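You operate a simulated robot arm through the tools that you are given. There is no shell and no other tool. Be economical: measure what you need, move in short steps, check, and stop when the job is done.

Carry out the task below with a simulated two-armed robot. There is one attempt and no reset: what you move stays moved.

JOB
Tighten and comb the flat braid, then wind it to the yellow line.
Fine: pull the handle first; stand the green comb back in its tray; push the handle back, swing the lever off, wind with the orange knob, swing the lever back; the blue comb and the other braids stay as they are.
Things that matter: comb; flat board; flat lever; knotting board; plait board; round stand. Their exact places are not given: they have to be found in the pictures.

Only the result counts: the job must be done as asked and must still hold three seconds after the hand-in. Knocking over, shifting, dropping, spilling or breaking anything else fails it.

ROBOT AND FRAMES
Two 7-joint arms with two-finger grippers on one trunk, hanging from a carriage that runs on a gantry, over the field with the corners [-2364, 1102], [-2364, -178], [336, -178], [336, 1102] (x, y) and turns from -6.301 to 5.707 rad about z. Base frame: it is fixed where the carriage stands at the start and does not move with it; the origin is on the floor, on the carriage's upright axis, x ahead of it, y to its left, z up; the surface under the hand at the start is at about z = 818. Units: mm, rad, N and s.
The left shoulder is at the start at [40, 158, 1052], the right one opposite. With the tool pointing down near the work surface each hand reaches from about 220 to 600 mm from the robot's upright axis, wherever it stands, measured 20 degrees to its own side. Places, roughly: flat board [600, -100, 800]; flat lever [400, 0, 800]; knotting board [600, 900, 800]; plait board [600, -600, 800]; round stand [600, 400, 900]. Payload 1.96 kg a hand.
The TCP of each hand is the grasp point between the finger pads, 20 mm short of the fingertips. In the tool frame z runs along the fingers and y along their closing line. Largest opening 72 mm; the body of the gripper starts 38 mm behind the TCP.
Orientation is that of the tool frame in the base frame, as a unit quaternion [w, x, y, z]. With the fingers straight down and closing along the base's y, the tool's x points along the base's -x, its y along +y and its z along -z.

CONTROLS
- The arms move only by the tool jog_arm. It takes "left_targets", "right_targets" or both (then of equal length, played together; a hand with none holds still); each is a list of rows, each an object (a shift or turn left out is 0, a gripper value left out holds the last) with "rotation": the turn, a rotation vector about the tool's x, y, z in rad, a list of three; "linear": the shift along the tool's x, y, z in mm, a list of three; "hand": the gripper command, from -1 (fully open) to 1 (shut), values between in proportion. In form: [{"rotation": [wx, wy, wz], "linear": [x, y, z], "hand": hand}, ...]. A call has 1 to 10 rows; each row shifts and turns the commanded pose from where the row before left it, along the tool's axes as they then stand. Each row takes 0.2 s and may step no farther than 50 mm and 0.15 rad from the row before; otherwise, or with a gripper value out of range, the whole call is refused. A pose out of reach is approached as far as the arm can. The call stops where the force on the tool passes 60 N (or 10 N more than at its start, if that is more) or the arm is blocked; 0.2 s more then pass. The fingers move at their own pace (about 45 mm/s each) and stop on an object; they squeeze with about 24 N. The grip force told is the motor's: it shows also when the fingers shut on nothing. Time passes only in rows, and 0.2 s behind the last, so rows that do not move let the fingers close. It gives the time, the measured TCP pose, the force on the tool (base axes), the opening and the grip force at its end, in the units of the frame above (readings bear some noise), with the torque about the TCP (base axes, N m) and any sound that the robot's microphone picked up.
- Cameras (640 x 400 px; columns grow to the right, rows downward): "scene" is now at [229, -16.8, 1410.4]; the picture's right is [-0.24, -0.97, 0.00], its down [-0.81, 0.20, -0.55] and it looks along [0.54, -0.14, -0.83] (base axes); focal length 289 px, centre (320, 200). "left" rides on the left gripper at [71, -19, -82] in its tool frame; the picture's right is [0.26, 0.97, 0.00], its down [-0.67, 0.18, -0.72] and it looks along [-0.69, 0.19, 0.70] (tool axes); focal length 280 px, centre (320, 200). "right" rides on the right gripper at [71, 19, -82] in its tool frame; the picture's right is [-0.26, 0.97, 0.00], its down [-0.67, -0.18, -0.72] and it looks along [-0.69, -0.19, 0.70] (tool axes); focal length 280 px, centre (320, 200).
- capture(camera): a new picture of that camera. No time passes.
- slide_trunk(by): slides the trunk up (or, below 0, down) by that many mm; the arms and the scene camera ride with it, the base frame stays. It gives what a move gives, with no picture.
- base_move(legs): drives the robot by 1 to 6 legs, each [ahead, left, turn to the left] in mm, mm and rad, along the robot's own axes; the way and the turn of a leg run together, so that a leg with both is an arc; at most 1500 mm and 3.142 rad a leg. The arms and the cameras ride along, it lands a little off, and it stops where it bumps. It keeps to its track: a leg is cut to what the track allows. It gives what a move gives.
- turn_head(pan, tilt): turns the head with the scene camera to pan (to the left, within 1.501 rad either way) and tilt (down, from -0.506 to 1.204), counted from straight ahead of the robot. It gives what a move gives.
- measure_at(camera, pixels): there is no depth. For up to 12 entries [column, row, z] of the newest picture of that camera ("zoom" is the newest enlarged one), the place [x, y] in the base frame at which the ray of that pixel passes the height z, good to about 3 mm. No time passes.
- enlarge(camera, box): a new picture of the part [left, top, right, bottom] of that camera's present view, enlarged. No time passes.
- job_done(): hands the job in; it is judged then, once.

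Work in short steps. Measure before you move; look again where a grasp or a placing could have gone wrong, and mend it. You have 80 turns and 58 pictures in all, those below and enlarged ones among them. Open the grippers and draw the arms clear of the work before you hand the job in, unless the task says otherwise.

The tools are called after "Request:" as name(argument=value, ...) on one line, values as JSON. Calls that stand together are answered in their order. jog_arm: Moves the arms, as the interface text tells. Its arguments: {"type":"object","properties":{"left_targets":{"type":"array","items":{"type":"object","properties":{"rotation":{"type":"array","items":{"type":"number"}},"linear":{"type":"array","items":{"type":"number"}},"hand":{"type":"number"}}}},"right_targets":{"type":"array","items":{"type":"object","properties":{"rotation":{"type":"array","items":{"type":"number"}},"linear":{"type":"array","items":{"type":"number"}},"hand":{"type":"number"}}}}},"required":[]} The other tools are called the same way: slide_trunk (by) slides the trunk up or down; base_move (legs) drives the base; turn_head (pan, tilt) turns the head that bears the scene camera; capture (camera) takes a picture; measure_at (camera, pixels) gives the place at which the rays of pixels pass given heights; enlarge (camera, box) takes an enlarged picture of a part of a camera's view; job_done () hands the job in.

At the start:

```text
t: 0.0
left_tool_pos: [427.1, 122.6, 1142.2]
left_orientation: [0.0, -0.001, 1.0, 0.0]
left_force: [-0.2, -0.9, 0.5]
left_moment: [-0.01, 0.0, 0.03]
left_finger_gap: 71.9
left_finger_force: 0.0
right_tool_pos: [343.5, -131.1, 1169.3]
right_orientation: [0.0, 0.0, 1.0, 0.0]
right_force: [0.2, -0.6, -0.3]
right_moment: [0.0, 0.04, 0.02]
right_finger_gap: 71.9
right_finger_force: 0.0
trunk travel left (down, up): [-375.0, 465.0]
robot x, y, heading: [-2.5, 1.2, -0.002]
head pan, tilt: [-0.246, 0.984]
```

scene: 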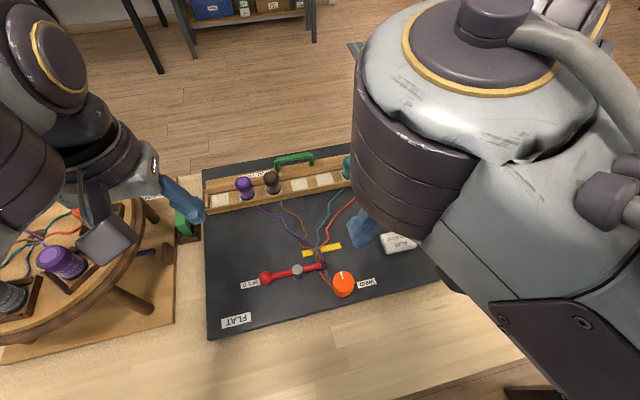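
right: 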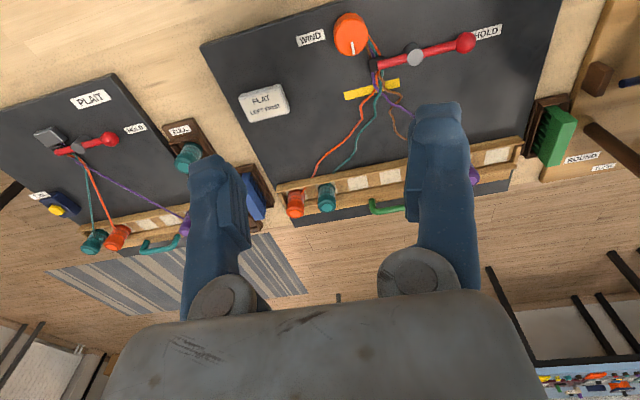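
left: 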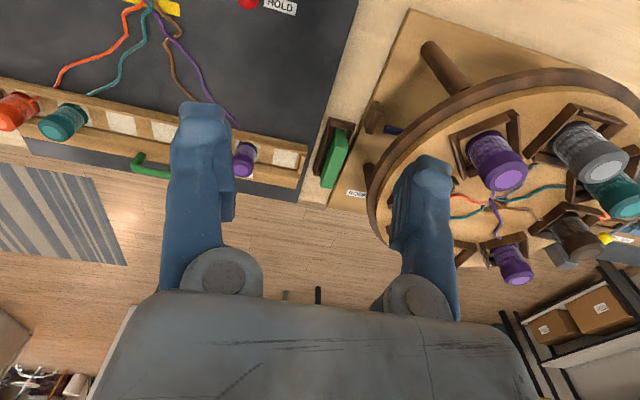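

The pictures show the flat board ahead with a green handle on its far rail and the green comb to its left. I'll enlarge the right hand's view of the board and its labels.

Request:
enlarge(camera="right", box=[200, 0, 600, 230])

Request:
enlarge(camera="scene", box=[160, 130, 440, 340])

```text
1.60 times, centred on (400, 115) of right
```

zoom: 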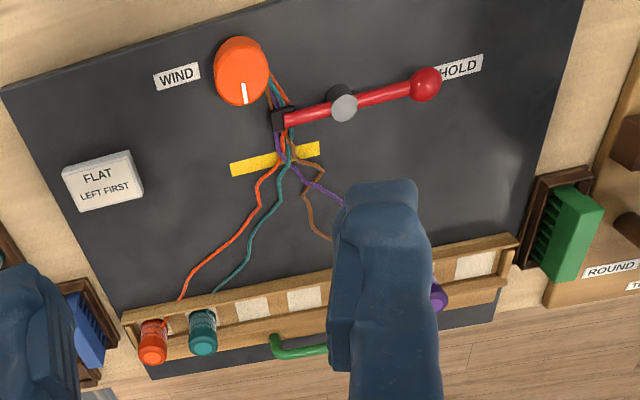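

```text
1.90 times, centred on (300, 235) of scene
```

zoom: 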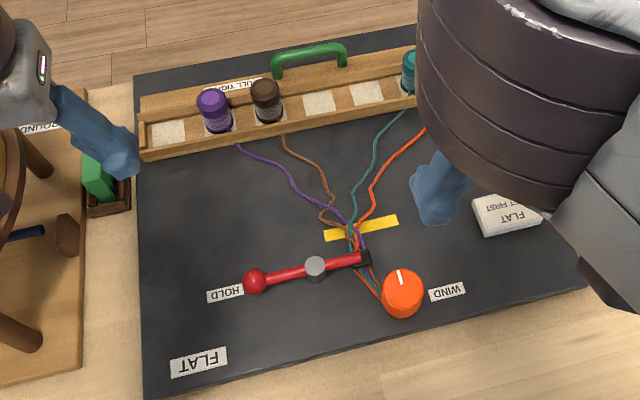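

The right forearm hides the right half of the board. I'll move the right arm outward and look again.

Request:
jog_arm(right_targets=[{"linear": [0, -50, 0]}, {"linear": [0, -50, 0]}, {"linear": [0, -50, 0]}, {"linear": [0, -50, 0]}, {"linear": [0, -50, 0]}], left_targets=[{"linear": [0, 30, 0]}, {"linear": [0, 30, 0]}, {"linear": [20, 20, 0]}, {"linear": [40, 0, 0]}, {"linear": [40, 0, 0]}])

Request:
turn_head(pan=-0.15, tilt=0.95)

Request:
capture(camera="scene")

```text
t: 1.2
left_tool_pos: [330.1, 200.3, 1139.7]
left_orientation: [0.0, 0.001, 1.0, 0.0]
left_force: [-0.6, -0.2, 0.2]
left_moment: [0.03, -0.05, -0.04]
left_finger_gap: 71.9
left_finger_force: 0.0
left hand out of reach, approached as far as the arm can: row 5
right_tool_pos: [342.0, -383.4, 1167.1]
right_orientation: [0.0, 0.0, 1.0, 0.0]
right_force: [0.4, -0.6, 1.2]
right_moment: [0.01, -0.01, -0.01]
right_finger_gap: 71.9
right_finger_force: 0.1
trunk travel left (down, up): [-375.0, 465.0]
robot x, y, heading: [-1.5, -4.2, -0.002]
head pan, tilt: [-0.246, 0.984]
```

```text
t: 1.9
left_tool_pos: [331.4, 200.2, 1139.7]
left_orientation: [0.0, 0.001, 1.0, 0.0]
left_force: [0.7, -0.1, -0.4]
left_moment: [-0.03, 0.0, -0.02]
left_finger_gap: 72.2
left_finger_force: 0.1
right_tool_pos: [342.1, -381.6, 1166.3]
right_orientation: [0.001, 0.0, 1.0, -0.001]
right_force: [0.1, 0.2, 1.4]
right_moment: [0.01, -0.03, 0.01]
right_finger_gap: 72.0
right_finger_force: 0.0
trunk travel left (down, up): [-375.0, 465.0]
robot x, y, heading: [-0.5, -0.7, 0.004]
head pan, tilt: [-0.15, 0.949]
```

```text
52 pictures are left
```

scene: 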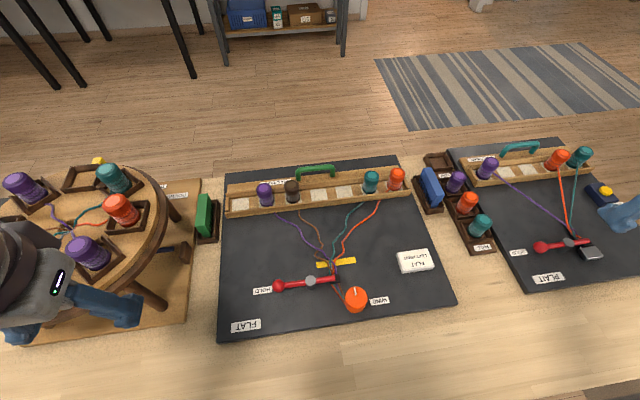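

Now the whole board is in view. I'll enlarge the board and the braid region.

Request:
enlarge(camera="scene", box=[260, 190, 420, 320])

Request:
enlarge(camera="scene", box=[180, 150, 420, 230])

Request:
measure_at(camera="scene", pixels=[[228, 187, 818], [405, 158, 818], [450, 300, 818], [217, 341, 818], [315, 170, 840], [356, 298, 840], [279, 285, 840], [312, 281, 840], [204, 215, 850], [335, 263, 820], [219, 340, 800]])

```text
3.08 times, centred on (340, 255) of scene
```

zoom: 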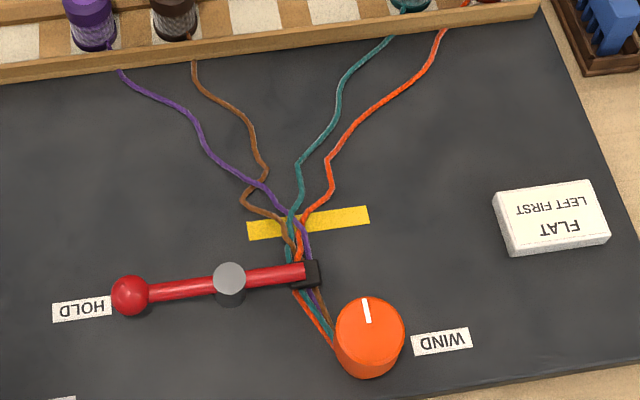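

```text
2.67 times, centred on (300, 190) of scene
```

zoom: 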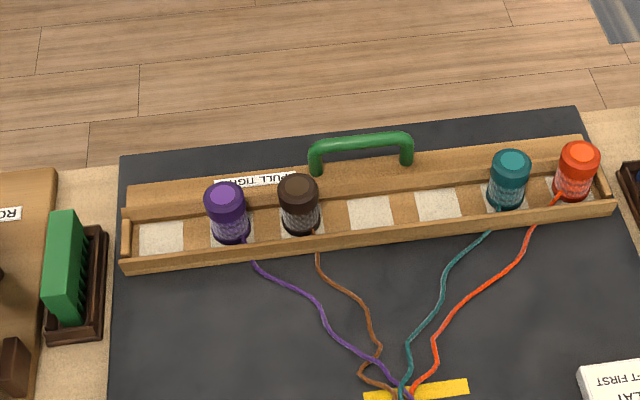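

```text
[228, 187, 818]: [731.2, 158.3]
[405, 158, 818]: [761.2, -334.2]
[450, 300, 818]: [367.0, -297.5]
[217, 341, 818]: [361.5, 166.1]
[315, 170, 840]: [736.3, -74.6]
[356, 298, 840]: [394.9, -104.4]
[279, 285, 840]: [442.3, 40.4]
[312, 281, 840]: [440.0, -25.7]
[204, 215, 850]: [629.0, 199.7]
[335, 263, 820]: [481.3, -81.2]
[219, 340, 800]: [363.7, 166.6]
```

The handle is an arch at about (736,-75) on the back of the bobbin rail. I'll drive forward so that the left hand can reach it and the comb, then look with both views.

Request:
base_move(legs=[[250, -100, 0]])

Request:
turn_head(pan=0.1, tilt=1.1)

Request:
capture(camera="scene")

Request:
capture(camera="left")

```text
t: 3.8
left_tool_pos: [582.4, 98.3, 1139.6]
left_orientation: [0.0, 0.002, 1.0, 0.0]
left_force: [0.1, 0.5, 0.2]
left_moment: [0.0, -0.01, -0.08]
left_finger_gap: 71.8
left_finger_force: 0.1
right_tool_pos: [593.3, -484.3, 1166.9]
right_orientation: [0.001, 0.002, 1.0, 0.0]
right_force: [0.1, -0.2, -0.4]
right_moment: [0.0, 0.02, 0.02]
right_finger_gap: 72.0
right_finger_force: 0.0
trunk travel left (down, up): [-375.0, 465.0]
robot x, y, heading: [248.6, -99.1, -0.004]
head pan, tilt: [-0.15, 0.949]
```

```text
t: 4.5
left_tool_pos: [582.4, 98.8, 1140.1]
left_orientation: [0.001, 0.001, 1.0, 0.0]
left_force: [-0.6, 0.5, -0.5]
left_moment: [-0.02, 0.0, -0.03]
left_finger_gap: 72.1
left_finger_force: 0.0
right_tool_pos: [593.1, -483.1, 1167.5]
right_orientation: [0.0, 0.002, 1.0, -0.001]
right_force: [0.1, -0.5, -0.4]
right_moment: [0.01, 0.0, -0.01]
right_finger_gap: 71.9
right_finger_force: 0.1
trunk travel left (down, up): [-375.0, 465.0]
robot x, y, heading: [252.5, -98.7, -0.002]
head pan, tilt: [0.099, 1.1]
```

```text
49 pictures are left
```

scene: 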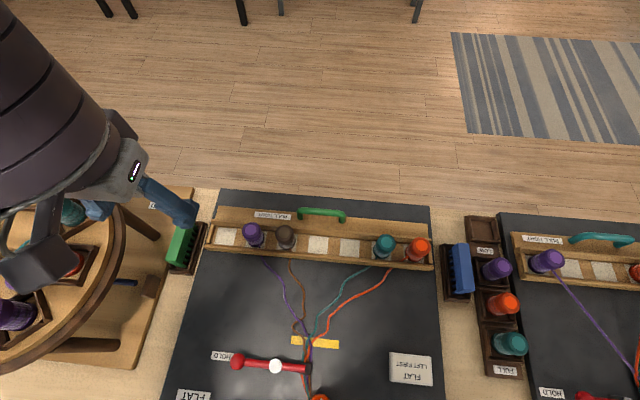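

```text
48 pictures are left
```

left: 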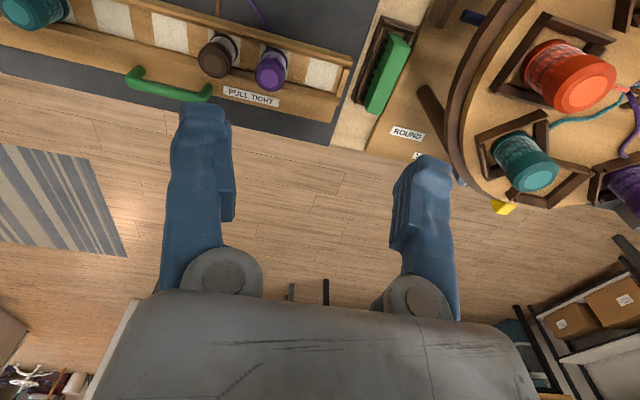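

I'll triangulate the handle bar, the posts, and the comb from the two cameras at two heights each.

Request:
measure_at(camera="scene", pixels=[[300, 210, 820], [300, 210, 880], [344, 213, 820], [344, 213, 880], [184, 230, 820], [184, 230, 900], [173, 264, 820], [173, 264, 900], [284, 229, 820], [284, 229, 880]])

Request:
measure_at(camera="left", pixels=[[211, 87, 820], [211, 87, 880], [136, 68, 820], [136, 68, 880], [404, 38, 820], [404, 38, 900], [375, 112, 820], [375, 112, 900], [213, 66, 820], [213, 66, 880]])

Request:
enlarge(camera="scene", box=[150, 180, 360, 310])

Request:
enlarge(camera="left", box=[60, 0, 440, 150])

```text
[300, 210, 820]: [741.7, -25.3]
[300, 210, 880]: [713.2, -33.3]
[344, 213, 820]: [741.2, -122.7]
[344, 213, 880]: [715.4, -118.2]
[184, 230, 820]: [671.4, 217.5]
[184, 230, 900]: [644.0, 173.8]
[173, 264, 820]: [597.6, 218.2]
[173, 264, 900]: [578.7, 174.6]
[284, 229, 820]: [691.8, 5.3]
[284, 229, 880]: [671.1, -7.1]
```

```text
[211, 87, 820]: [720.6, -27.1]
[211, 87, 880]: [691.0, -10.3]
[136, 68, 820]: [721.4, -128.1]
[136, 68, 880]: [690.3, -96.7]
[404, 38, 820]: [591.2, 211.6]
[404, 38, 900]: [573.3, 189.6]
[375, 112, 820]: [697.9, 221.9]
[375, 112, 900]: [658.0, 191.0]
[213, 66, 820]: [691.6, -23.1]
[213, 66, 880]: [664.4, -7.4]
```

```text
3.05 times, centred on (255, 245) of scene
```

zoom: 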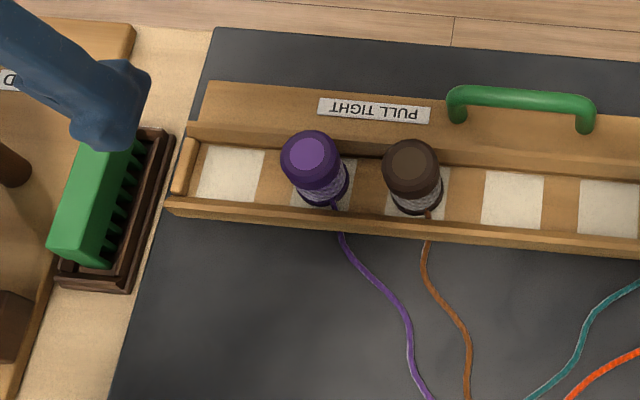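

```text
1.68 times, centred on (250, 75) of left
```

zoom: 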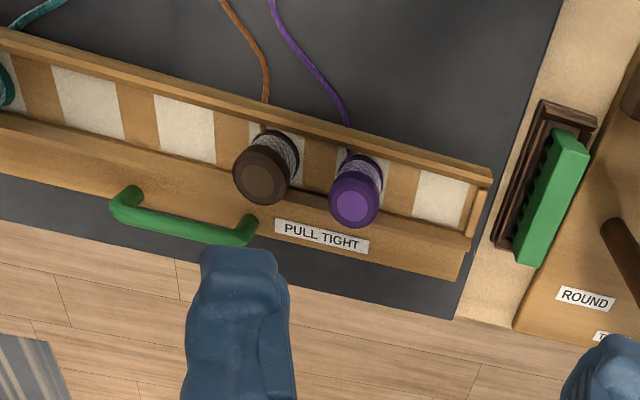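

I'll use the newer enlarged pictures for more exact points. The left-hand zoom shows the bar corners at (238,237) and (118,207), the comb top corners at (550,140)/(588,152)/(517,258)/(540,264).

Request:
measure_at(camera="zoom", pixels=[[238, 237, 820], [238, 237, 880], [118, 209, 820], [118, 209, 880], [570, 145, 820], [570, 145, 900], [529, 262, 820], [529, 262, 900], [500, 250, 820], [567, 105, 820], [455, 315, 820], [460, 278, 820]])

Request:
measure_at(camera="scene", pixels=[[300, 211, 820], [300, 211, 880], [344, 214, 820], [344, 214, 880], [185, 229, 820], [185, 229, 900], [172, 262, 820], [172, 262, 900]])

```text
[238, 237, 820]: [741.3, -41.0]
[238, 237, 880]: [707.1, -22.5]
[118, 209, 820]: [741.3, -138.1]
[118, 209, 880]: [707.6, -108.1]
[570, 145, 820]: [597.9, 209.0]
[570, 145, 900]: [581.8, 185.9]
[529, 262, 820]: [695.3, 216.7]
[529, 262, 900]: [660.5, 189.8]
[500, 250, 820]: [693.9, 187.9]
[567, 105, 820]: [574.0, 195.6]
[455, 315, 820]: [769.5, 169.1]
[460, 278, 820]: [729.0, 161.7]
```

```text
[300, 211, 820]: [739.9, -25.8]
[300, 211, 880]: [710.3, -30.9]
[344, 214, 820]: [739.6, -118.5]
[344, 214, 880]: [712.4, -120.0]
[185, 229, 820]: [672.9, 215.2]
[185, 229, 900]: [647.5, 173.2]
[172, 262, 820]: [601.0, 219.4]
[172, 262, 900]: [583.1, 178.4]
```

The triangulation puts the handle bar's ends at about (720,-29,859) and (721,-119,859), and the comb's top edge at about z 866. I'll bring the closed left fingers above the near side of the bar, to push it outward.

Request:
jog_arm(left_targets=[{"linear": [-19, -29, 30], "hand": 1}, {"linear": [-19, -29, 30]}, {"linear": [-19, -29, 30]}, {"linear": [-19, -29, 30]}, {"linear": [-19, -29, 30]}, {"linear": [-19, -29, 30]}, {"linear": [0, 0, 30]}])

Request:
capture(camera="scene")

Request:
capture(camera="left")

```text
t: 6.1
left_tool_pos: [693.1, -75.1, 928.4]
left_orientation: [-0.001, 0.001, 1.0, 0.0]
left_force: [0.3, 0.7, -0.7]
left_moment: [0.01, -0.03, -0.04]
left_finger_gap: 0.2
left_finger_force: 23.8
right_tool_pos: [591.2, -483.4, 1166.7]
right_orientation: [0.0, 0.001, 1.0, 0.0]
right_force: [-1.1, 0.2, 0.2]
right_moment: [-0.02, 0.01, 0.01]
right_finger_gap: 72.1
right_finger_force: 0.1
trunk travel left (down, up): [-375.0, 465.0]
robot x, y, heading: [256.2, -96.4, -0.003]
head pan, tilt: [0.099, 1.1]
```

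```text
45 pictures are left
```

scene: 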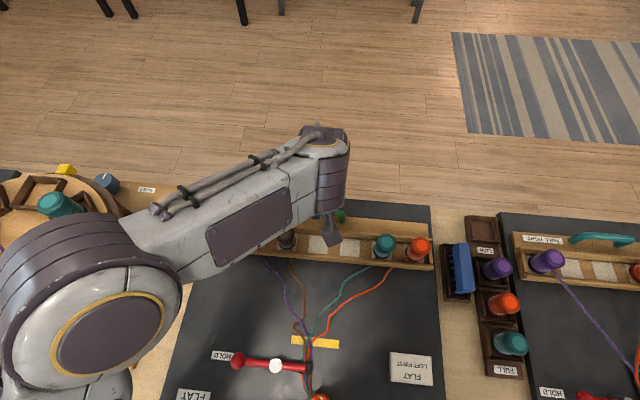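

```text
44 pictures are left
```

left: 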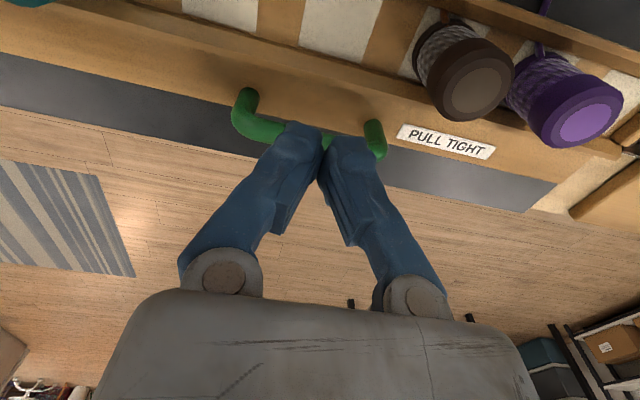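

The fingers are centred over the handle's gap on the near side. I'll lower to tips at about z 850 and push gently outward.

Request:
jog_arm(left_targets=[{"linear": [0, 0, 30]}, {"linear": [0, 0, 22]}, {"linear": [0, 0, 8]}, {"linear": [0, 0, 0]}])

Request:
jog_arm(left_targets=[{"linear": [-10, 0, 0]}, {"linear": [-10, 0, 0]}, {"linear": [-10, 0, 0]}, {"linear": [0, 0, 0]}])

Request:
capture(camera="left")

```text
t: 7.1
left_tool_pos: [695.5, -74.9, 869.1]
left_orientation: [-0.001, 0.002, 1.0, 0.001]
left_force: [-0.5, 0.4, 0.6]
left_moment: [-0.01, 0.02, 0.01]
left_finger_gap: 0.0
left_finger_force: 23.9
right_tool_pos: [592.6, -485.3, 1167.7]
right_orientation: [0.001, 0.001, 1.0, 0.0]
right_force: [0.7, -1.0, 0.6]
right_moment: [0.02, 0.01, 0.0]
right_finger_gap: 72.0
right_finger_force: 0.2
trunk travel left (down, up): [-375.0, 465.0]
robot x, y, heading: [251.4, -101.5, -0.005]
head pan, tilt: [0.099, 1.1]
```

```text
t: 8.1
left_tool_pos: [724.0, -75.9, 869.1]
left_orientation: [-0.001, 0.001, 1.0, 0.0]
left_force: [-1.4, 0.3, -0.5]
left_moment: [0.01, 0.04, 0.0]
left_finger_gap: 0.1
left_finger_force: 24.1
right_tool_pos: [592.3, -484.0, 1166.6]
right_orientation: [-0.001, 0.002, 1.0, 0.0]
right_force: [0.7, 0.0, -0.1]
right_moment: [0.02, 0.02, 0.01]
right_finger_gap: 72.1
right_finger_force: 0.1
trunk travel left (down, up): [-375.0, 465.0]
robot x, y, heading: [251.0, -101.9, 0.003]
head pan, tilt: [0.099, 1.1]
```

```text
43 pictures are left
```

left: 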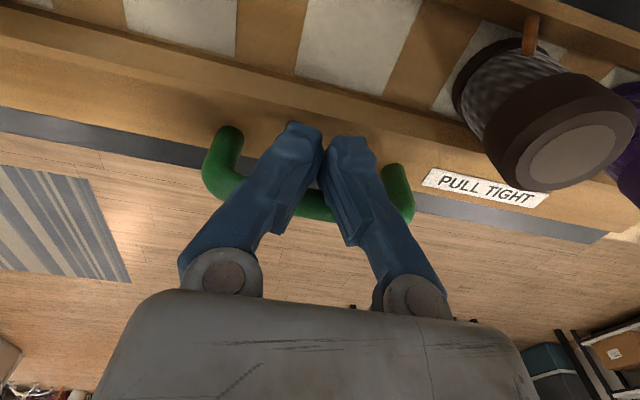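

The fingers are inside the arch with barely any force. I'll push on in small steps, watching the force.

Request:
jog_arm(left_targets=[{"linear": [-8, 0, 0]}, {"linear": [-8, 0, 0]}, {"linear": [-8, 0, 0]}])

Request:
capture(camera="scene")

```text
t: 8.9
left_tool_pos: [746.7, -75.5, 868.8]
left_orientation: [-0.002, 0.002, 1.0, 0.0]
left_force: [-8.8, -0.4, 0.6]
left_moment: [-0.02, 0.06, 0.07]
left_finger_gap: 0.0
left_finger_force: 23.8
right_tool_pos: [590.6, -483.9, 1165.6]
right_orientation: [0.0, 0.002, 1.0, -0.001]
right_force: [-0.3, -0.3, -0.7]
right_moment: [0.02, -0.02, -0.02]
right_finger_gap: 72.2
right_finger_force: 0.3
trunk travel left (down, up): [-375.0, 465.0]
robot x, y, heading: [251.8, -98.9, -0.005]
head pan, tilt: [0.099, 1.1]
```

```text
42 pictures are left
```

scene: 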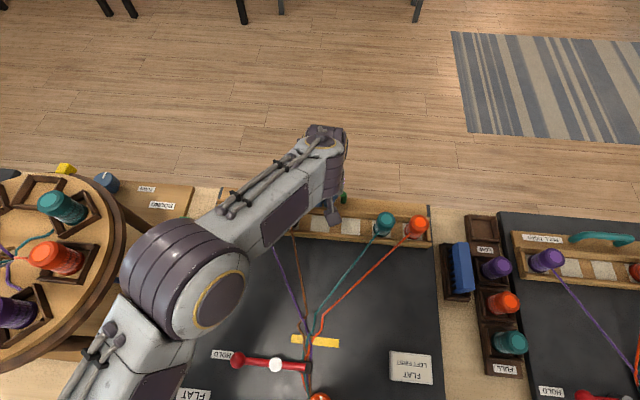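

The rail has moved out and the strands are almost straight; the force is about 9 N. I'll continue in finer steps.

Request:
jog_arm(left_targets=[{"linear": [-4, 0, 0]}, {"linear": [-4, 0, 0]}, {"linear": [0, 0, 0]}])

Request:
enlarge(camera="scene", box=[240, 190, 440, 390])

```text
t: 9.7
left_tool_pos: [748.3, -76.4, 866.9]
left_orientation: [-0.005, 0.002, 1.0, 0.001]
left_force: [-27.8, 1.6, -10.1]
left_moment: [-0.04, 0.26, 0.07]
left_finger_gap: 5.9
left_finger_force: 29.6
right_tool_pos: [586.3, -483.6, 1165.2]
right_orientation: [-0.002, 0.001, 1.0, -0.001]
right_force: [0.2, -0.3, -0.1]
right_moment: [0.01, 0.01, 0.02]
right_finger_gap: 72.1
right_finger_force: 0.0
trunk travel left (down, up): [-375.0, 465.0]
robot x, y, heading: [250.5, -99.3, -0.004]
head pan, tilt: [0.099, 1.1]
```

```text
2.00 times, centred on (340, 290) of scene
```

zoom: 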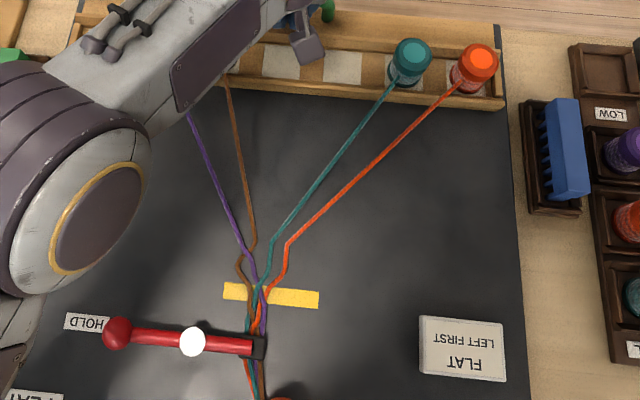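

The force rose to 28 N with no further travel, so the rail is at its stop and the strands are taut. I'll back off, lift out, and check that it stays.

Request:
jog_arm(left_targets=[{"linear": [10, 0, 0]}, {"linear": [10, 0, 0]}, {"linear": [4, 0, 0]}, {"linear": [0, 0, -40]}, {"linear": [0, 0, -40]}, {"linear": [0, 40, -30], "hand": -1}, {"linear": [10, 45, 0]}, {"linear": [10, 45, 0]}, {"linear": [10, 45, 0]}, {"linear": [0, 40, 0]}])

Request:
jog_arm(left_targets=[{"linear": [35, 30, 0]}, {"linear": [45, 0, 0]}])

Request:
capture(camera="scene")

Request:
capture(camera="left")

```text
t: 11.9
left_tool_pos: [703.4, 137.7, 979.7]
left_orientation: [-0.001, 0.002, 1.0, 0.0]
left_force: [-0.3, -0.2, -0.1]
left_moment: [-0.01, -0.03, -0.03]
left_finger_gap: 71.8
left_finger_force: 0.0
right_tool_pos: [592.6, -484.1, 1166.5]
right_orientation: [0.0, 0.002, 1.0, 0.0]
right_force: [-0.9, -0.1, -0.4]
right_moment: [0.04, -0.01, -0.01]
right_finger_gap: 72.0
right_finger_force: 0.0
trunk travel left (down, up): [-375.0, 465.0]
robot x, y, heading: [251.6, -99.2, -0.005]
head pan, tilt: [0.099, 1.1]
```

```text
t: 12.5
left_tool_pos: [623.0, 167.5, 979.4]
left_orientation: [0.0, 0.002, 1.0, 0.0]
left_force: [-0.7, -0.2, 0.6]
left_moment: [0.0, 0.02, -0.04]
left_finger_gap: 72.1
left_finger_force: 0.1
right_tool_pos: [592.3, -484.5, 1166.9]
right_orientation: [0.0, 0.002, 1.0, 0.0]
right_force: [0.2, 0.6, -0.3]
right_moment: [0.0, 0.01, -0.04]
right_finger_gap: 71.7
right_finger_force: 0.0
trunk travel left (down, up): [-375.0, 465.0]
robot x, y, heading: [249.6, -98.9, -0.002]
head pan, tilt: [0.099, 1.1]
```

```text
40 pictures are left
```

scene: 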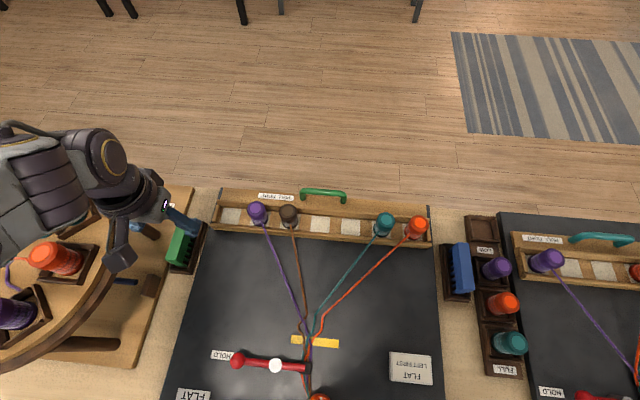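

```text
39 pictures are left
```

left: 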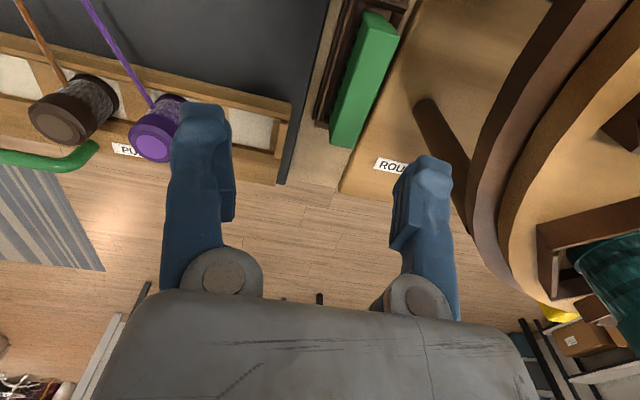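

The rail stays pulled. Next the comb: its top face corners in the left view are about (375,14), (398,27), (335,140), (352,148); I'll measure them and the round table's edge.

Request:
measure_at(camera="left", pixels=[[367, 13, 866], [398, 27, 866], [331, 143, 866], [352, 148, 866], [367, 13, 880], [331, 143, 880], [352, 148, 880], [470, 170, 900], [445, 90, 900], [520, 20, 900], [318, 128, 825], [340, 2, 825]])

Request:
enlarge(camera="scene", box=[90, 180, 250, 310])

Request:
measure_at(camera="scene", pixels=[[165, 263, 866], [165, 263, 850], [180, 267, 866], [180, 267, 850], [133, 257, 900], [133, 257, 920]])

```text
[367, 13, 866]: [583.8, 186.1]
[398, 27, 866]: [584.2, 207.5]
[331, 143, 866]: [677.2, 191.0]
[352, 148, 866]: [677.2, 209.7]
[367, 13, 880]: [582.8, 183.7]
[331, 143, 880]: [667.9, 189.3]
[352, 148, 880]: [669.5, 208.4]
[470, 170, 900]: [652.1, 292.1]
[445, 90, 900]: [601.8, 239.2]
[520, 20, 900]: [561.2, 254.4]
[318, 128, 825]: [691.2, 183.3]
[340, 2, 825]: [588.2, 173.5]
```

```text
3.08 times, centred on (170, 245) of scene
```

zoom: 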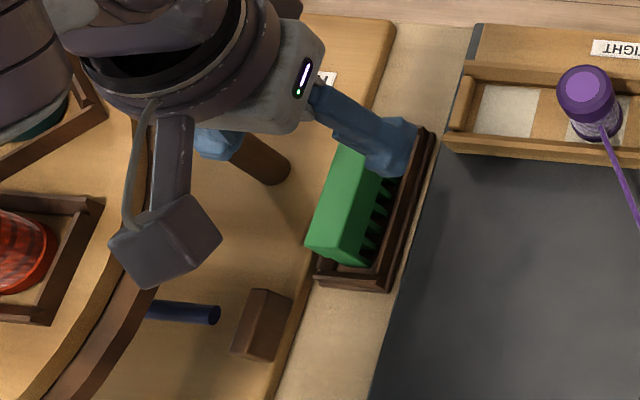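

```text
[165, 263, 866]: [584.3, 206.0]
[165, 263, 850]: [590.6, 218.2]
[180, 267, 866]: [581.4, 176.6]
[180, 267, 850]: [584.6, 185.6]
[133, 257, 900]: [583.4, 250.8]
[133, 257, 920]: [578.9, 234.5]
```

The comb's top runs x 584–677, y 189–209 at z 866, with its centre near (630,199), clear of the round table. I'll descend on it with open fingers and grip its green back.

Request:
jog_arm(left_targets=[{"linear": [-7, 31, 0]}, {"linear": [0, 0, 40]}, {"linear": [0, 0, 40]}, {"linear": [0, 0, 25]}])

Request:
capture(camera="left")

```text
t: 13.4
left_tool_pos: [629.4, 200.9, 910.5]
left_orientation: [0.001, -0.003, 1.0, 0.003]
left_force: [-11.5, -4.0, 23.9]
left_moment: [0.98, -0.22, 0.43]
left_finger_gap: 72.1
left_finger_force: 0.1
right_tool_pos: [591.7, -483.3, 1166.6]
right_orientation: [0.0, 0.0, 1.0, 0.0]
right_force: [0.2, -0.1, 0.2]
right_moment: [0.0, 0.04, 0.0]
right_finger_gap: 71.9
right_finger_force: 0.0
trunk travel left (down, up): [-375.0, 465.0]
robot x, y, heading: [249.6, -103.1, 0.001]
head pan, tilt: [0.099, 1.1]
stopped in row 4 (left hand): the force on the tool passed its limit at 163 N (the readings are from after the stop); the commanded pose is now the measured one
```

```text
37 pictures are left
```

left: 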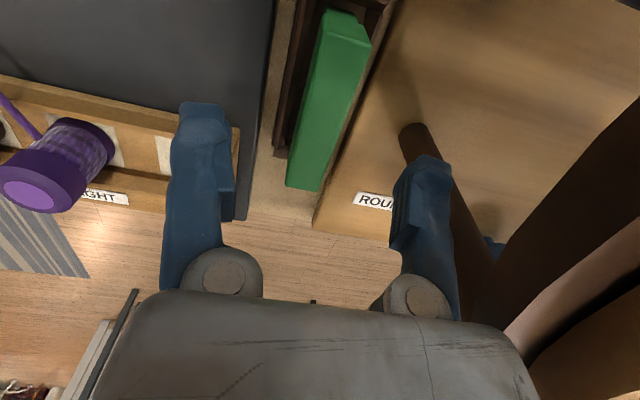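

The hand hit something at z 910, probably the round table's rim on the +y side. I'll lift straight back up and look.

Request:
jog_arm(left_targets=[{"linear": [0, 0, -10]}, {"linear": [0, 0, -30]}, {"linear": [0, 0, -40]}])

Request:
enlarge(camera="scene", box=[0, 120, 240, 400])

```text
t: 14.2
left_tool_pos: [629.5, 204.2, 989.0]
left_orientation: [-0.001, -0.005, 1.0, 0.003]
left_force: [-0.5, 1.0, -0.9]
left_moment: [-0.05, 0.01, 0.02]
left_finger_gap: 71.9
left_finger_force: 0.0
right_tool_pos: [591.4, -481.1, 1166.2]
right_orientation: [0.0, 0.001, 1.0, 0.001]
right_force: [0.0, 0.1, 0.9]
right_moment: [0.0, -0.03, 0.0]
right_finger_gap: 72.0
right_finger_force: 0.1
trunk travel left (down, up): [-375.0, 465.0]
robot x, y, heading: [250.0, -100.3, -0.002]
head pan, tilt: [0.099, 1.1]
```

```text
1.43 times, centred on (120, 260) of scene
```

zoom: 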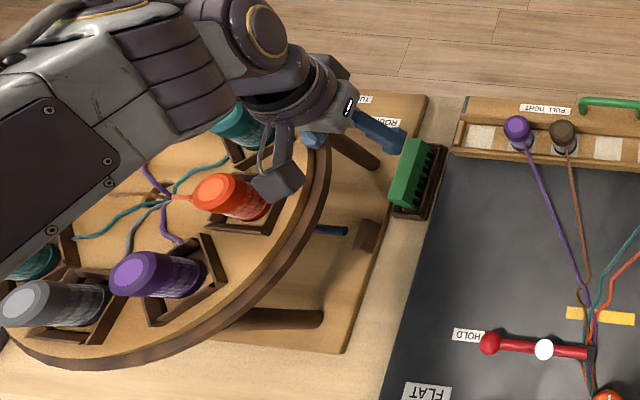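

The readings suggest a contact on the gripper's body at about (605,230,970). I'll measure the round table's rim and orange bobbin at several heights in the zoom to see what stands there.

Request:
measure_at(camera="zoom", pixels=[[326, 180, 900], [326, 180, 960], [265, 210, 900], [265, 210, 960], [265, 210, 1000], [215, 185, 960], [215, 185, 1000], [282, 190, 960], [282, 190, 1000]])

Request:
capture(camera="left")

Request:
measure_at(camera="left", pixels=[[520, 200, 900], [520, 200, 960], [560, 150, 900], [560, 150, 960], [600, 100, 900], [600, 100, 960]])

```text
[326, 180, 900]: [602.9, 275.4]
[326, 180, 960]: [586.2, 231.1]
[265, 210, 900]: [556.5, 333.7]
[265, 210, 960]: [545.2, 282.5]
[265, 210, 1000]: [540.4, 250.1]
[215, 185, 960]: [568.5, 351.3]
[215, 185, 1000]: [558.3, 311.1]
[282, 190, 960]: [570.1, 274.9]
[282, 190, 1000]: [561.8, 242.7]
```

```text
35 pictures are left
```

left: 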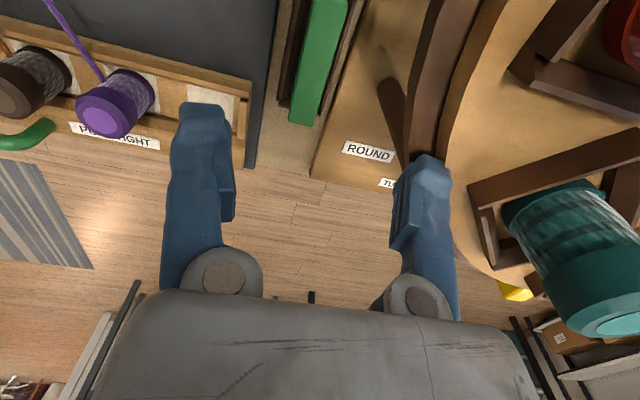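

```text
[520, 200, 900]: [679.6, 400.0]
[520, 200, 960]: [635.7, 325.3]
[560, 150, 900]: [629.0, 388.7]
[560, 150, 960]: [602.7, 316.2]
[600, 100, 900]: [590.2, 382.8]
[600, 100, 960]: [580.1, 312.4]
```

The left wrist and elbow come in from over the round table, which seems high; the right arm would come in from the clear side. I'll raise the left hand, retract it, and drive left so the right hand can reach the comb.

Request:
jog_arm(left_targets=[{"linear": [0, 0, -45]}, {"linear": [0, 0, -45]}, {"linear": [0, 0, -45]}, {"linear": [45, 0, -20]}, {"linear": [50, 0, 0]}, {"linear": [50, 0, 0]}, {"linear": [50, 0, 0]}])

Request:
base_move(legs=[[-30, 300, 0]])

Request:
turn_head(pan=0.0, tilt=1.0)

Request:
capture(camera="scene")

```text
t: 15.8
left_tool_pos: [507.5, 202.9, 1117.0]
left_orientation: [0.004, -0.003, 1.0, -0.008]
left_force: [-0.4, 0.0, -0.1]
left_moment: [-0.02, 0.02, 0.02]
left_finger_gap: 72.1
left_finger_force: 0.2
left hand out of reach, approached as far as the arm can: row 4, 5, 7
right_tool_pos: [592.5, -483.6, 1166.9]
right_orientation: [0.0, 0.0, 1.0, 0.0]
right_force: [-0.1, -0.1, 0.4]
right_moment: [-0.02, -0.02, 0.0]
right_finger_gap: 72.1
right_finger_force: 0.1
trunk travel left (down, up): [-375.0, 465.0]
robot x, y, heading: [252.1, -102.8, -0.001]
head pan, tilt: [0.099, 1.1]
```

```text
t: 17.1
left_tool_pos: [496.4, 312.1, 1117.1]
left_orientation: [0.001, -0.009, 1.0, -0.012]
left_force: [0.6, 0.0, -0.3]
left_moment: [0.0, 0.01, -0.03]
left_finger_gap: 72.0
left_finger_force: 0.1
right_tool_pos: [586.9, -374.1, 1166.5]
right_orientation: [0.0, -0.003, 1.0, -0.001]
right_force: [0.0, 0.3, 0.3]
right_moment: [0.0, -0.01, 0.0]
right_finger_gap: 72.4
right_finger_force: 0.1
trunk travel left (down, up): [-375.0, 465.0]
robot x, y, heading: [240.3, 7.7, 0.004]
head pan, tilt: [0.099, 1.1]
stopped in leg 1: the robot was blocked; the commanded pose is now the measured one
```

```text
t: 17.8
left_tool_pos: [495.7, 315.0, 1117.3]
left_orientation: [0.001, -0.01, 1.0, -0.011]
left_force: [-0.4, -0.1, -0.8]
left_moment: [0.05, -0.03, -0.01]
left_finger_gap: 72.1
left_finger_force: 0.1
right_tool_pos: [584.4, -374.2, 1166.8]
right_orientation: [0.0, -0.004, 1.0, 0.0]
right_force: [-0.8, -0.1, -0.9]
right_moment: [-0.01, -0.02, 0.01]
right_finger_gap: 72.0
right_finger_force: 0.0
trunk travel left (down, up): [-375.0, 465.0]
robot x, y, heading: [243.9, 5.1, 0.004]
head pan, tilt: [0.0, 1.0]
```

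```text
34 pictures are left
```

scene: 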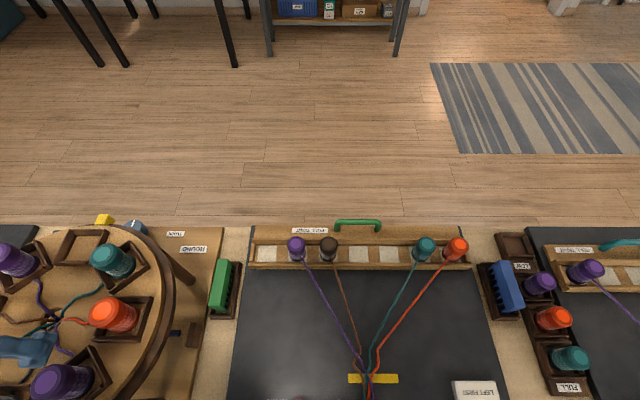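

The base was blocked at y≈8, likely by the left elbow and the stand. I'll back off right and rearward, then turn left, so the right hand faces the comb with the left arm clear of the round stand.

Request:
base_move(legs=[[0, -40, 0], [-90, 0, 0], [0, 0, 0.55]])

Request:
turn_head(pan=-0.2, tilt=0.9)

Request:
capture(camera="scene")

```text
t: 20.9
left_tool_pos: [208.2, 362.9, 1116.7]
left_orientation: [0.003, -0.282, 0.959, -0.01]
left_force: [0.0, 0.0, 0.3]
left_moment: [-0.04, -0.02, 0.03]
left_finger_gap: 71.7
left_finger_force: 0.1
right_tool_pos: [645.9, -174.3, 1166.1]
right_orientation: [-0.001, -0.277, 0.961, 0.0]
right_force: [-0.5, -0.5, -0.3]
right_moment: [0.0, -0.01, -0.03]
right_finger_gap: 72.1
right_finger_force: 0.1
trunk travel left (down, up): [-375.0, 465.0]
robot x, y, heading: [150.2, -37.7, 0.554]
head pan, tilt: [0.0, 1.0]
```

```text
t: 21.7
left_tool_pos: [208.1, 362.0, 1117.2]
left_orientation: [0.004, -0.283, 0.959, -0.01]
left_force: [0.1, 0.4, 0.4]
left_moment: [0.04, 0.03, 0.01]
left_finger_gap: 72.1
left_finger_force: 0.0
right_tool_pos: [644.9, -175.4, 1166.5]
right_orientation: [-0.001, -0.277, 0.961, 0.0]
right_force: [-0.2, 0.0, 0.4]
right_moment: [0.02, -0.04, -0.01]
right_finger_gap: 72.0
right_finger_force: 0.1
trunk travel left (down, up): [-375.0, 465.0]
robot x, y, heading: [148.8, -33.8, 0.555]
head pan, tilt: [-0.201, 0.901]
```

```text
33 pictures are left
```

scene: 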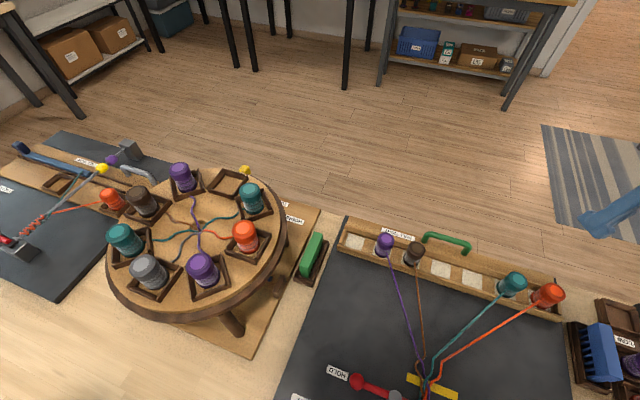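

The round stand looks intact. I'll measure its rim from this view at several heights to fix its height, along with the comb.

Request:
measure_at(camera="scene", pixels=[[287, 215, 900], [287, 215, 960], [283, 248, 900], [283, 248, 960], [302, 272, 866], [316, 277, 866], [313, 232, 866], [324, 235, 866], [262, 240, 960], [262, 240, 1000]])

Request:
enlarge(camera="scene", box=[90, 140, 350, 370])

```text
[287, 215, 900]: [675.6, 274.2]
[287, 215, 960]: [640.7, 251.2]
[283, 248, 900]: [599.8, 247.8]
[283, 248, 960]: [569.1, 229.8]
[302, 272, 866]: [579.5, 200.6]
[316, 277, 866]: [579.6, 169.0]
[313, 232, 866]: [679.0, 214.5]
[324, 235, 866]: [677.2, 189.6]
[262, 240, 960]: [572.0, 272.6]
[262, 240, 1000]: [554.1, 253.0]
```

```text
1.74 times, centred on (220, 255) of scene
```

zoom: 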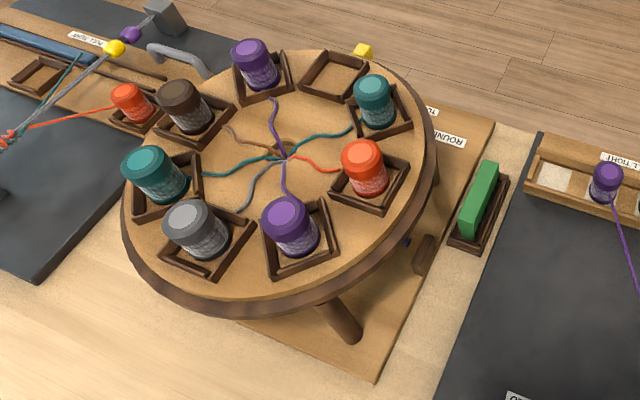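

The rim's edge is at y≈235–250 beside the comb's middle but curves away further out, so I'll grip nearer the comb's far end (x≈655) with half-open fingers. First, I'll square the right hand to the axes and bring it over the comb, staying high.

Request:
jog_arm(right_targets=[{"rotation": [0, 0, 0.139], "hand": -0.2}, {"rotation": [0, 0, 0.139]}, {"rotation": [0, 0, 0.139]}, {"rotation": [0, 0, 0.139]}, {"linear": [0, 45, 18]}, {"linear": [0, 45, 18]}, {"linear": [0, 45, 18]}, {"linear": [0, 45, 18]}, {"linear": [0, 45, 18]}, {"linear": [0, 45, 18]}])

Request:
jog_arm(right_targets=[{"linear": [-5, 45, 10]}, {"linear": [-5, 45, 10]}, {"linear": [0, 0, 0]}])

Request:
capture(camera="right")

Request:
capture(camera="scene")

```text
t: 23.9
left_tool_pos: [207.3, 362.9, 1117.2]
left_orientation: [0.003, -0.282, 0.96, -0.009]
left_force: [-0.1, 0.4, -0.1]
left_moment: [0.01, -0.02, 0.0]
left_finger_gap: 72.2
left_finger_force: 0.1
right_tool_pos: [642.9, 96.7, 1058.1]
right_orientation: [0.0, -0.003, 1.0, 0.0]
right_force: [0.1, 0.3, -0.6]
right_moment: [0.0, 0.01, 0.0]
right_finger_gap: 43.3
right_finger_force: 0.0
trunk travel left (down, up): [-375.0, 465.0]
robot x, y, heading: [155.4, -34.2, 0.559]
head pan, tilt: [-0.201, 0.901]
```

```text
t: 24.7
left_tool_pos: [208.4, 361.8, 1115.2]
left_orientation: [0.004, -0.283, 0.959, -0.01]
left_force: [-0.3, -0.1, 0.3]
left_moment: [0.01, -0.01, 0.03]
left_finger_gap: 72.2
left_finger_force: 0.1
right_tool_pos: [647.2, 181.6, 1033.8]
right_orientation: [0.0, -0.002, 1.0, -0.001]
right_force: [0.1, -0.6, 0.0]
right_moment: [0.0, 0.0, 0.01]
right_finger_gap: 43.5
right_finger_force: 0.0
right hand out of reach, approached as far as the arm can: row 2
trunk travel left (down, up): [-375.0, 465.0]
robot x, y, heading: [151.5, -33.1, 0.56]
head pan, tilt: [-0.201, 0.901]
```

```text
31 pictures are left
```

right: 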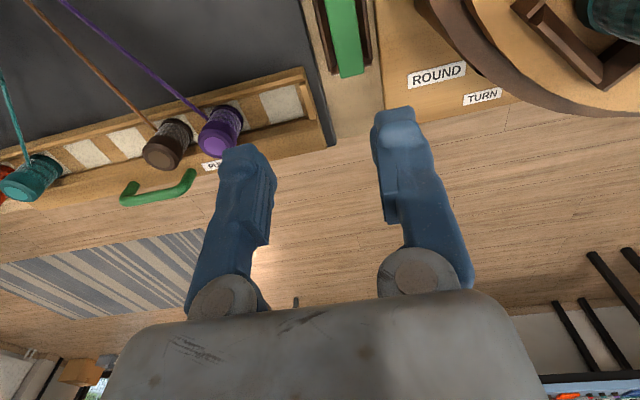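

```text
30 pictures are left
```

scene: 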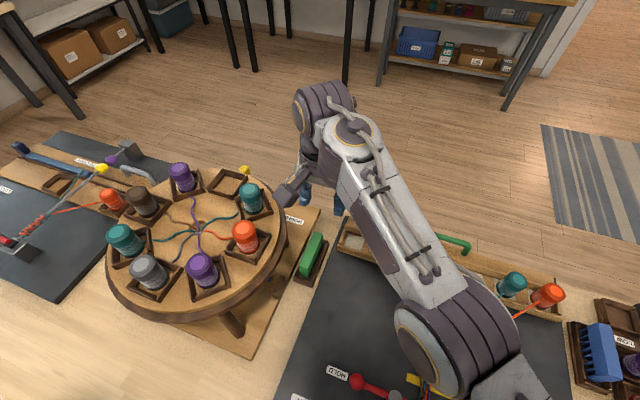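

The right hand is close to the limit of its reach at this height, so I'll drive 30 mm closer and re-measure the comb with the right camera.

Request:
base_move(legs=[[30, 0, 0]])

Request:
jog_arm(right_targets=[{"linear": [10, 0, 10]}, {"linear": [10, 0, 10]}, {"linear": [0, 0, 0]}])

Request:
capture(camera="right")

Request:
measure_at(camera="right", pixels=[[340, 77, 866], [362, 75, 866], [480, 60, 950], [480, 60, 980], [332, 130, 835], [432, 2, 950]])

```text
t: 25.5
left_tool_pos: [233.6, 376.2, 1116.3]
left_orientation: [0.003, -0.284, 0.959, -0.009]
left_force: [0.1, 0.6, -0.1]
left_moment: [0.01, 0.01, 0.01]
left_finger_gap: 71.9
left_finger_force: 0.0
right_tool_pos: [672.9, 195.1, 1033.9]
right_orientation: [-0.001, -0.003, 1.0, 0.0]
right_force: [0.5, -0.5, 0.2]
right_moment: [0.01, -0.01, -0.01]
right_finger_gap: 43.2
right_finger_force: 0.1
trunk travel left (down, up): [-375.0, 465.0]
robot x, y, heading: [176.5, -19.7, 0.564]
head pan, tilt: [-0.201, 0.901]
```

```text
t: 26.3
left_tool_pos: [232.5, 374.7, 1116.0]
left_orientation: [0.005, -0.284, 0.959, -0.011]
left_force: [-0.2, 0.5, -0.4]
left_moment: [-0.01, -0.01, -0.03]
left_finger_gap: 71.9
left_finger_force: 0.2
right_tool_pos: [651.0, 195.0, 1014.2]
right_orientation: [0.0, -0.004, 1.0, -0.001]
right_force: [-0.4, 0.3, 0.6]
right_moment: [-0.02, 0.02, -0.05]
right_finger_gap: 43.0
right_finger_force: 0.1
trunk travel left (down, up): [-375.0, 465.0]
robot x, y, heading: [175.7, -20.1, 0.565]
head pan, tilt: [-0.201, 0.901]
```

```text
29 pictures are left
```

right: 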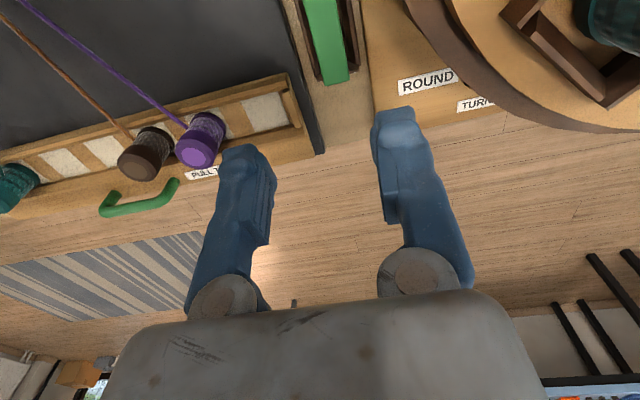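

```text
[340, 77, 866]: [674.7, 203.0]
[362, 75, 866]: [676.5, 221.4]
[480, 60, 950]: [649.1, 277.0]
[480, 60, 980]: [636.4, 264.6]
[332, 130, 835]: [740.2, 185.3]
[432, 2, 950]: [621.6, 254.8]
```

The comb's far end is centred near y≈200 at x≈676, and the hand is at (651,195). I'll descend to 925, just above the comb, in small steps.

Request:
jog_arm(right_targets=[{"linear": [-3, 3, 25]}, {"linear": [0, 0, 25]}, {"linear": [0, 0, 15]}, {"linear": [0, 0, 12]}, {"linear": [0, 0, 12]}])

Request:
capture(camera="right")

Request:
enlarge(camera="scene", box=[200, 140, 400, 300])

```text
t: 27.5
left_tool_pos: [233.5, 375.6, 1117.2]
left_orientation: [0.004, -0.283, 0.959, -0.01]
left_force: [-0.1, 0.1, 0.0]
left_moment: [0.01, -0.04, 0.02]
left_finger_gap: 72.0
left_finger_force: 0.1
right_tool_pos: [654.8, 198.4, 925.5]
right_orientation: [0.0, -0.004, 1.0, 0.001]
right_force: [0.2, -0.3, -0.2]
right_moment: [-0.02, 0.02, 0.05]
right_finger_gap: 43.3
right_finger_force: 0.1
trunk travel left (down, up): [-375.0, 465.0]
robot x, y, heading: [176.1, -20.5, 0.555]
head pan, tilt: [-0.201, 0.901]
```

```text
28 pictures are left
```

right: 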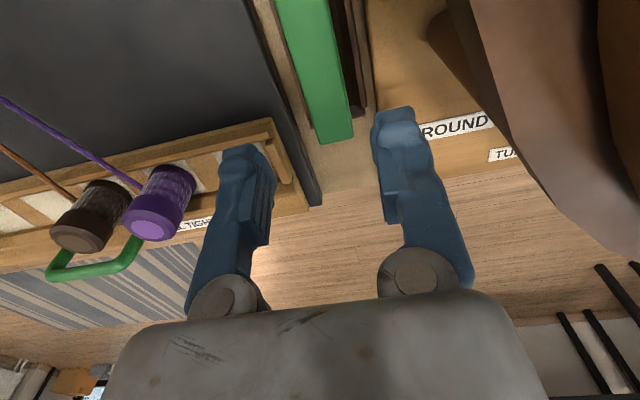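

```text
2.50 times, centred on (300, 220) of scene
```

zoom: 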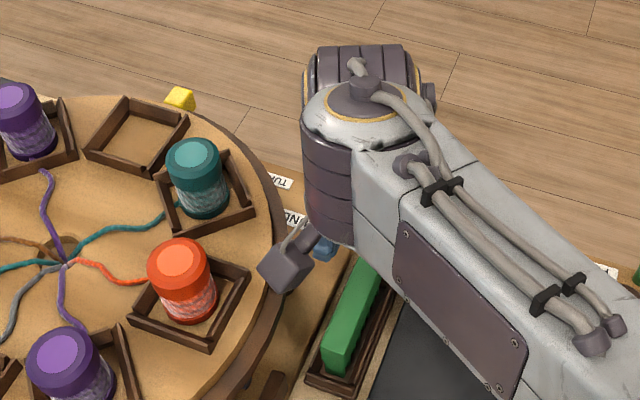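

From several views the rim lies at z≈950 with its edge near y≈236 at x=584, right where the camera box of the right hand would go down. I'll lift and spin the hand half a turn (camera swinging via the clear −y side), which puts the camera on the far side.

Request:
jog_arm(right_targets=[{"linear": [0, 0, -40]}, {"linear": [0, 0, -40]}, {"rotation": [0, 0, -0.15]}, {"rotation": [0, 0, -0.15]}, {"rotation": [0, 0, -0.15]}, {"rotation": [0, 0, -0.15]}, {"rotation": [0, 0, -0.15]}, {"rotation": [0, 0, -0.15]}, {"rotation": [0, 0, -0.15]}, {"rotation": [0, 0, -0.15]}])

Request:
jog_arm(right_targets=[{"rotation": [0, 0, -0.15]}, {"rotation": [0, 0, -0.15]}, {"rotation": [0, 0, -0.15]}, {"rotation": [0, 0, -0.15]}, {"rotation": [0, 0, -0.15]}, {"rotation": [0, 0, -0.15]}, {"rotation": [0, 0, -0.15]}, {"rotation": [0, 0, -0.15]}, {"rotation": [0, 0, -0.15]}, {"rotation": [0, 0, -0.15]}])

Request:
jog_arm(right_targets=[{"rotation": [0, 0, -0.15]}, {"rotation": [0, 0, -0.15]}, {"rotation": [0, 0, -0.1416]}, {"linear": [0, 0, 0]}])

Request:
capture(camera="right")

```text
t: 29.7
left_tool_pos: [233.0, 375.7, 1116.1]
left_orientation: [0.004, -0.283, 0.959, -0.009]
left_force: [-0.4, -0.6, -0.1]
left_moment: [0.01, -0.01, 0.0]
left_finger_gap: 72.2
left_finger_force: 0.0
right_tool_pos: [653.7, 198.0, 1005.2]
right_orientation: [-0.001, -0.568, 0.823, -0.001]
right_force: [0.0, 0.3, 0.4]
right_moment: [-0.02, 0.0, -0.01]
right_finger_gap: 43.5
right_finger_force: 0.2
trunk travel left (down, up): [-375.0, 465.0]
robot x, y, heading: [180.3, -19.9, 0.557]
head pan, tilt: [-0.201, 0.901]
```

```text
t: 31.9
left_tool_pos: [233.4, 374.7, 1116.5]
left_orientation: [0.004, -0.283, 0.959, -0.009]
left_force: [-0.6, 0.0, 0.4]
left_moment: [-0.02, -0.01, 0.01]
left_finger_gap: 72.2
left_finger_force: 0.0
right_tool_pos: [654.5, 197.3, 1005.8]
right_orientation: [0.001, 0.976, -0.216, 0.0]
right_force: [-0.1, 0.1, -0.1]
right_moment: [-0.01, -0.02, -0.02]
right_finger_gap: 43.0
right_finger_force: 0.0
trunk travel left (down, up): [-375.0, 465.0]
robot x, y, heading: [178.1, -22.4, 0.555]
head pan, tilt: [-0.201, 0.901]
```

```text
t: 32.9
left_tool_pos: [233.2, 375.9, 1115.5]
left_orientation: [0.004, -0.283, 0.959, -0.01]
left_force: [-0.1, 0.4, 0.0]
left_moment: [-0.03, 0.0, 0.01]
left_finger_gap: 72.1
left_finger_force: 0.0
right_tool_pos: [654.9, 197.7, 1005.3]
right_orientation: [0.001, 1.0, 0.004, 0.0]
right_force: [-0.1, 0.2, 0.1]
right_moment: [-0.02, -0.04, -0.01]
right_finger_gap: 42.9
right_finger_force: 0.0
trunk travel left (down, up): [-375.0, 465.0]
robot x, y, heading: [174.9, -20.7, 0.557]
head pan, tilt: [-0.201, 0.901]
```

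```text
26 pictures are left
```

right: 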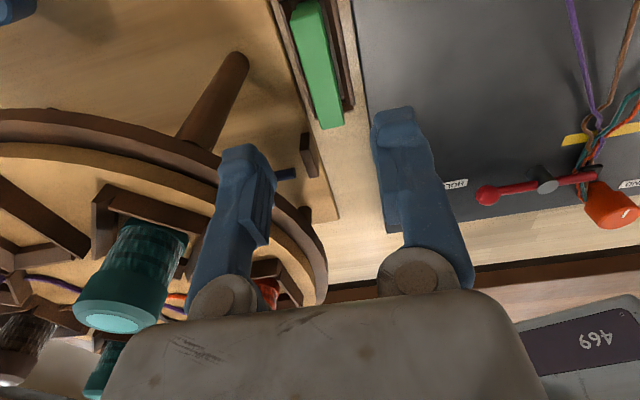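

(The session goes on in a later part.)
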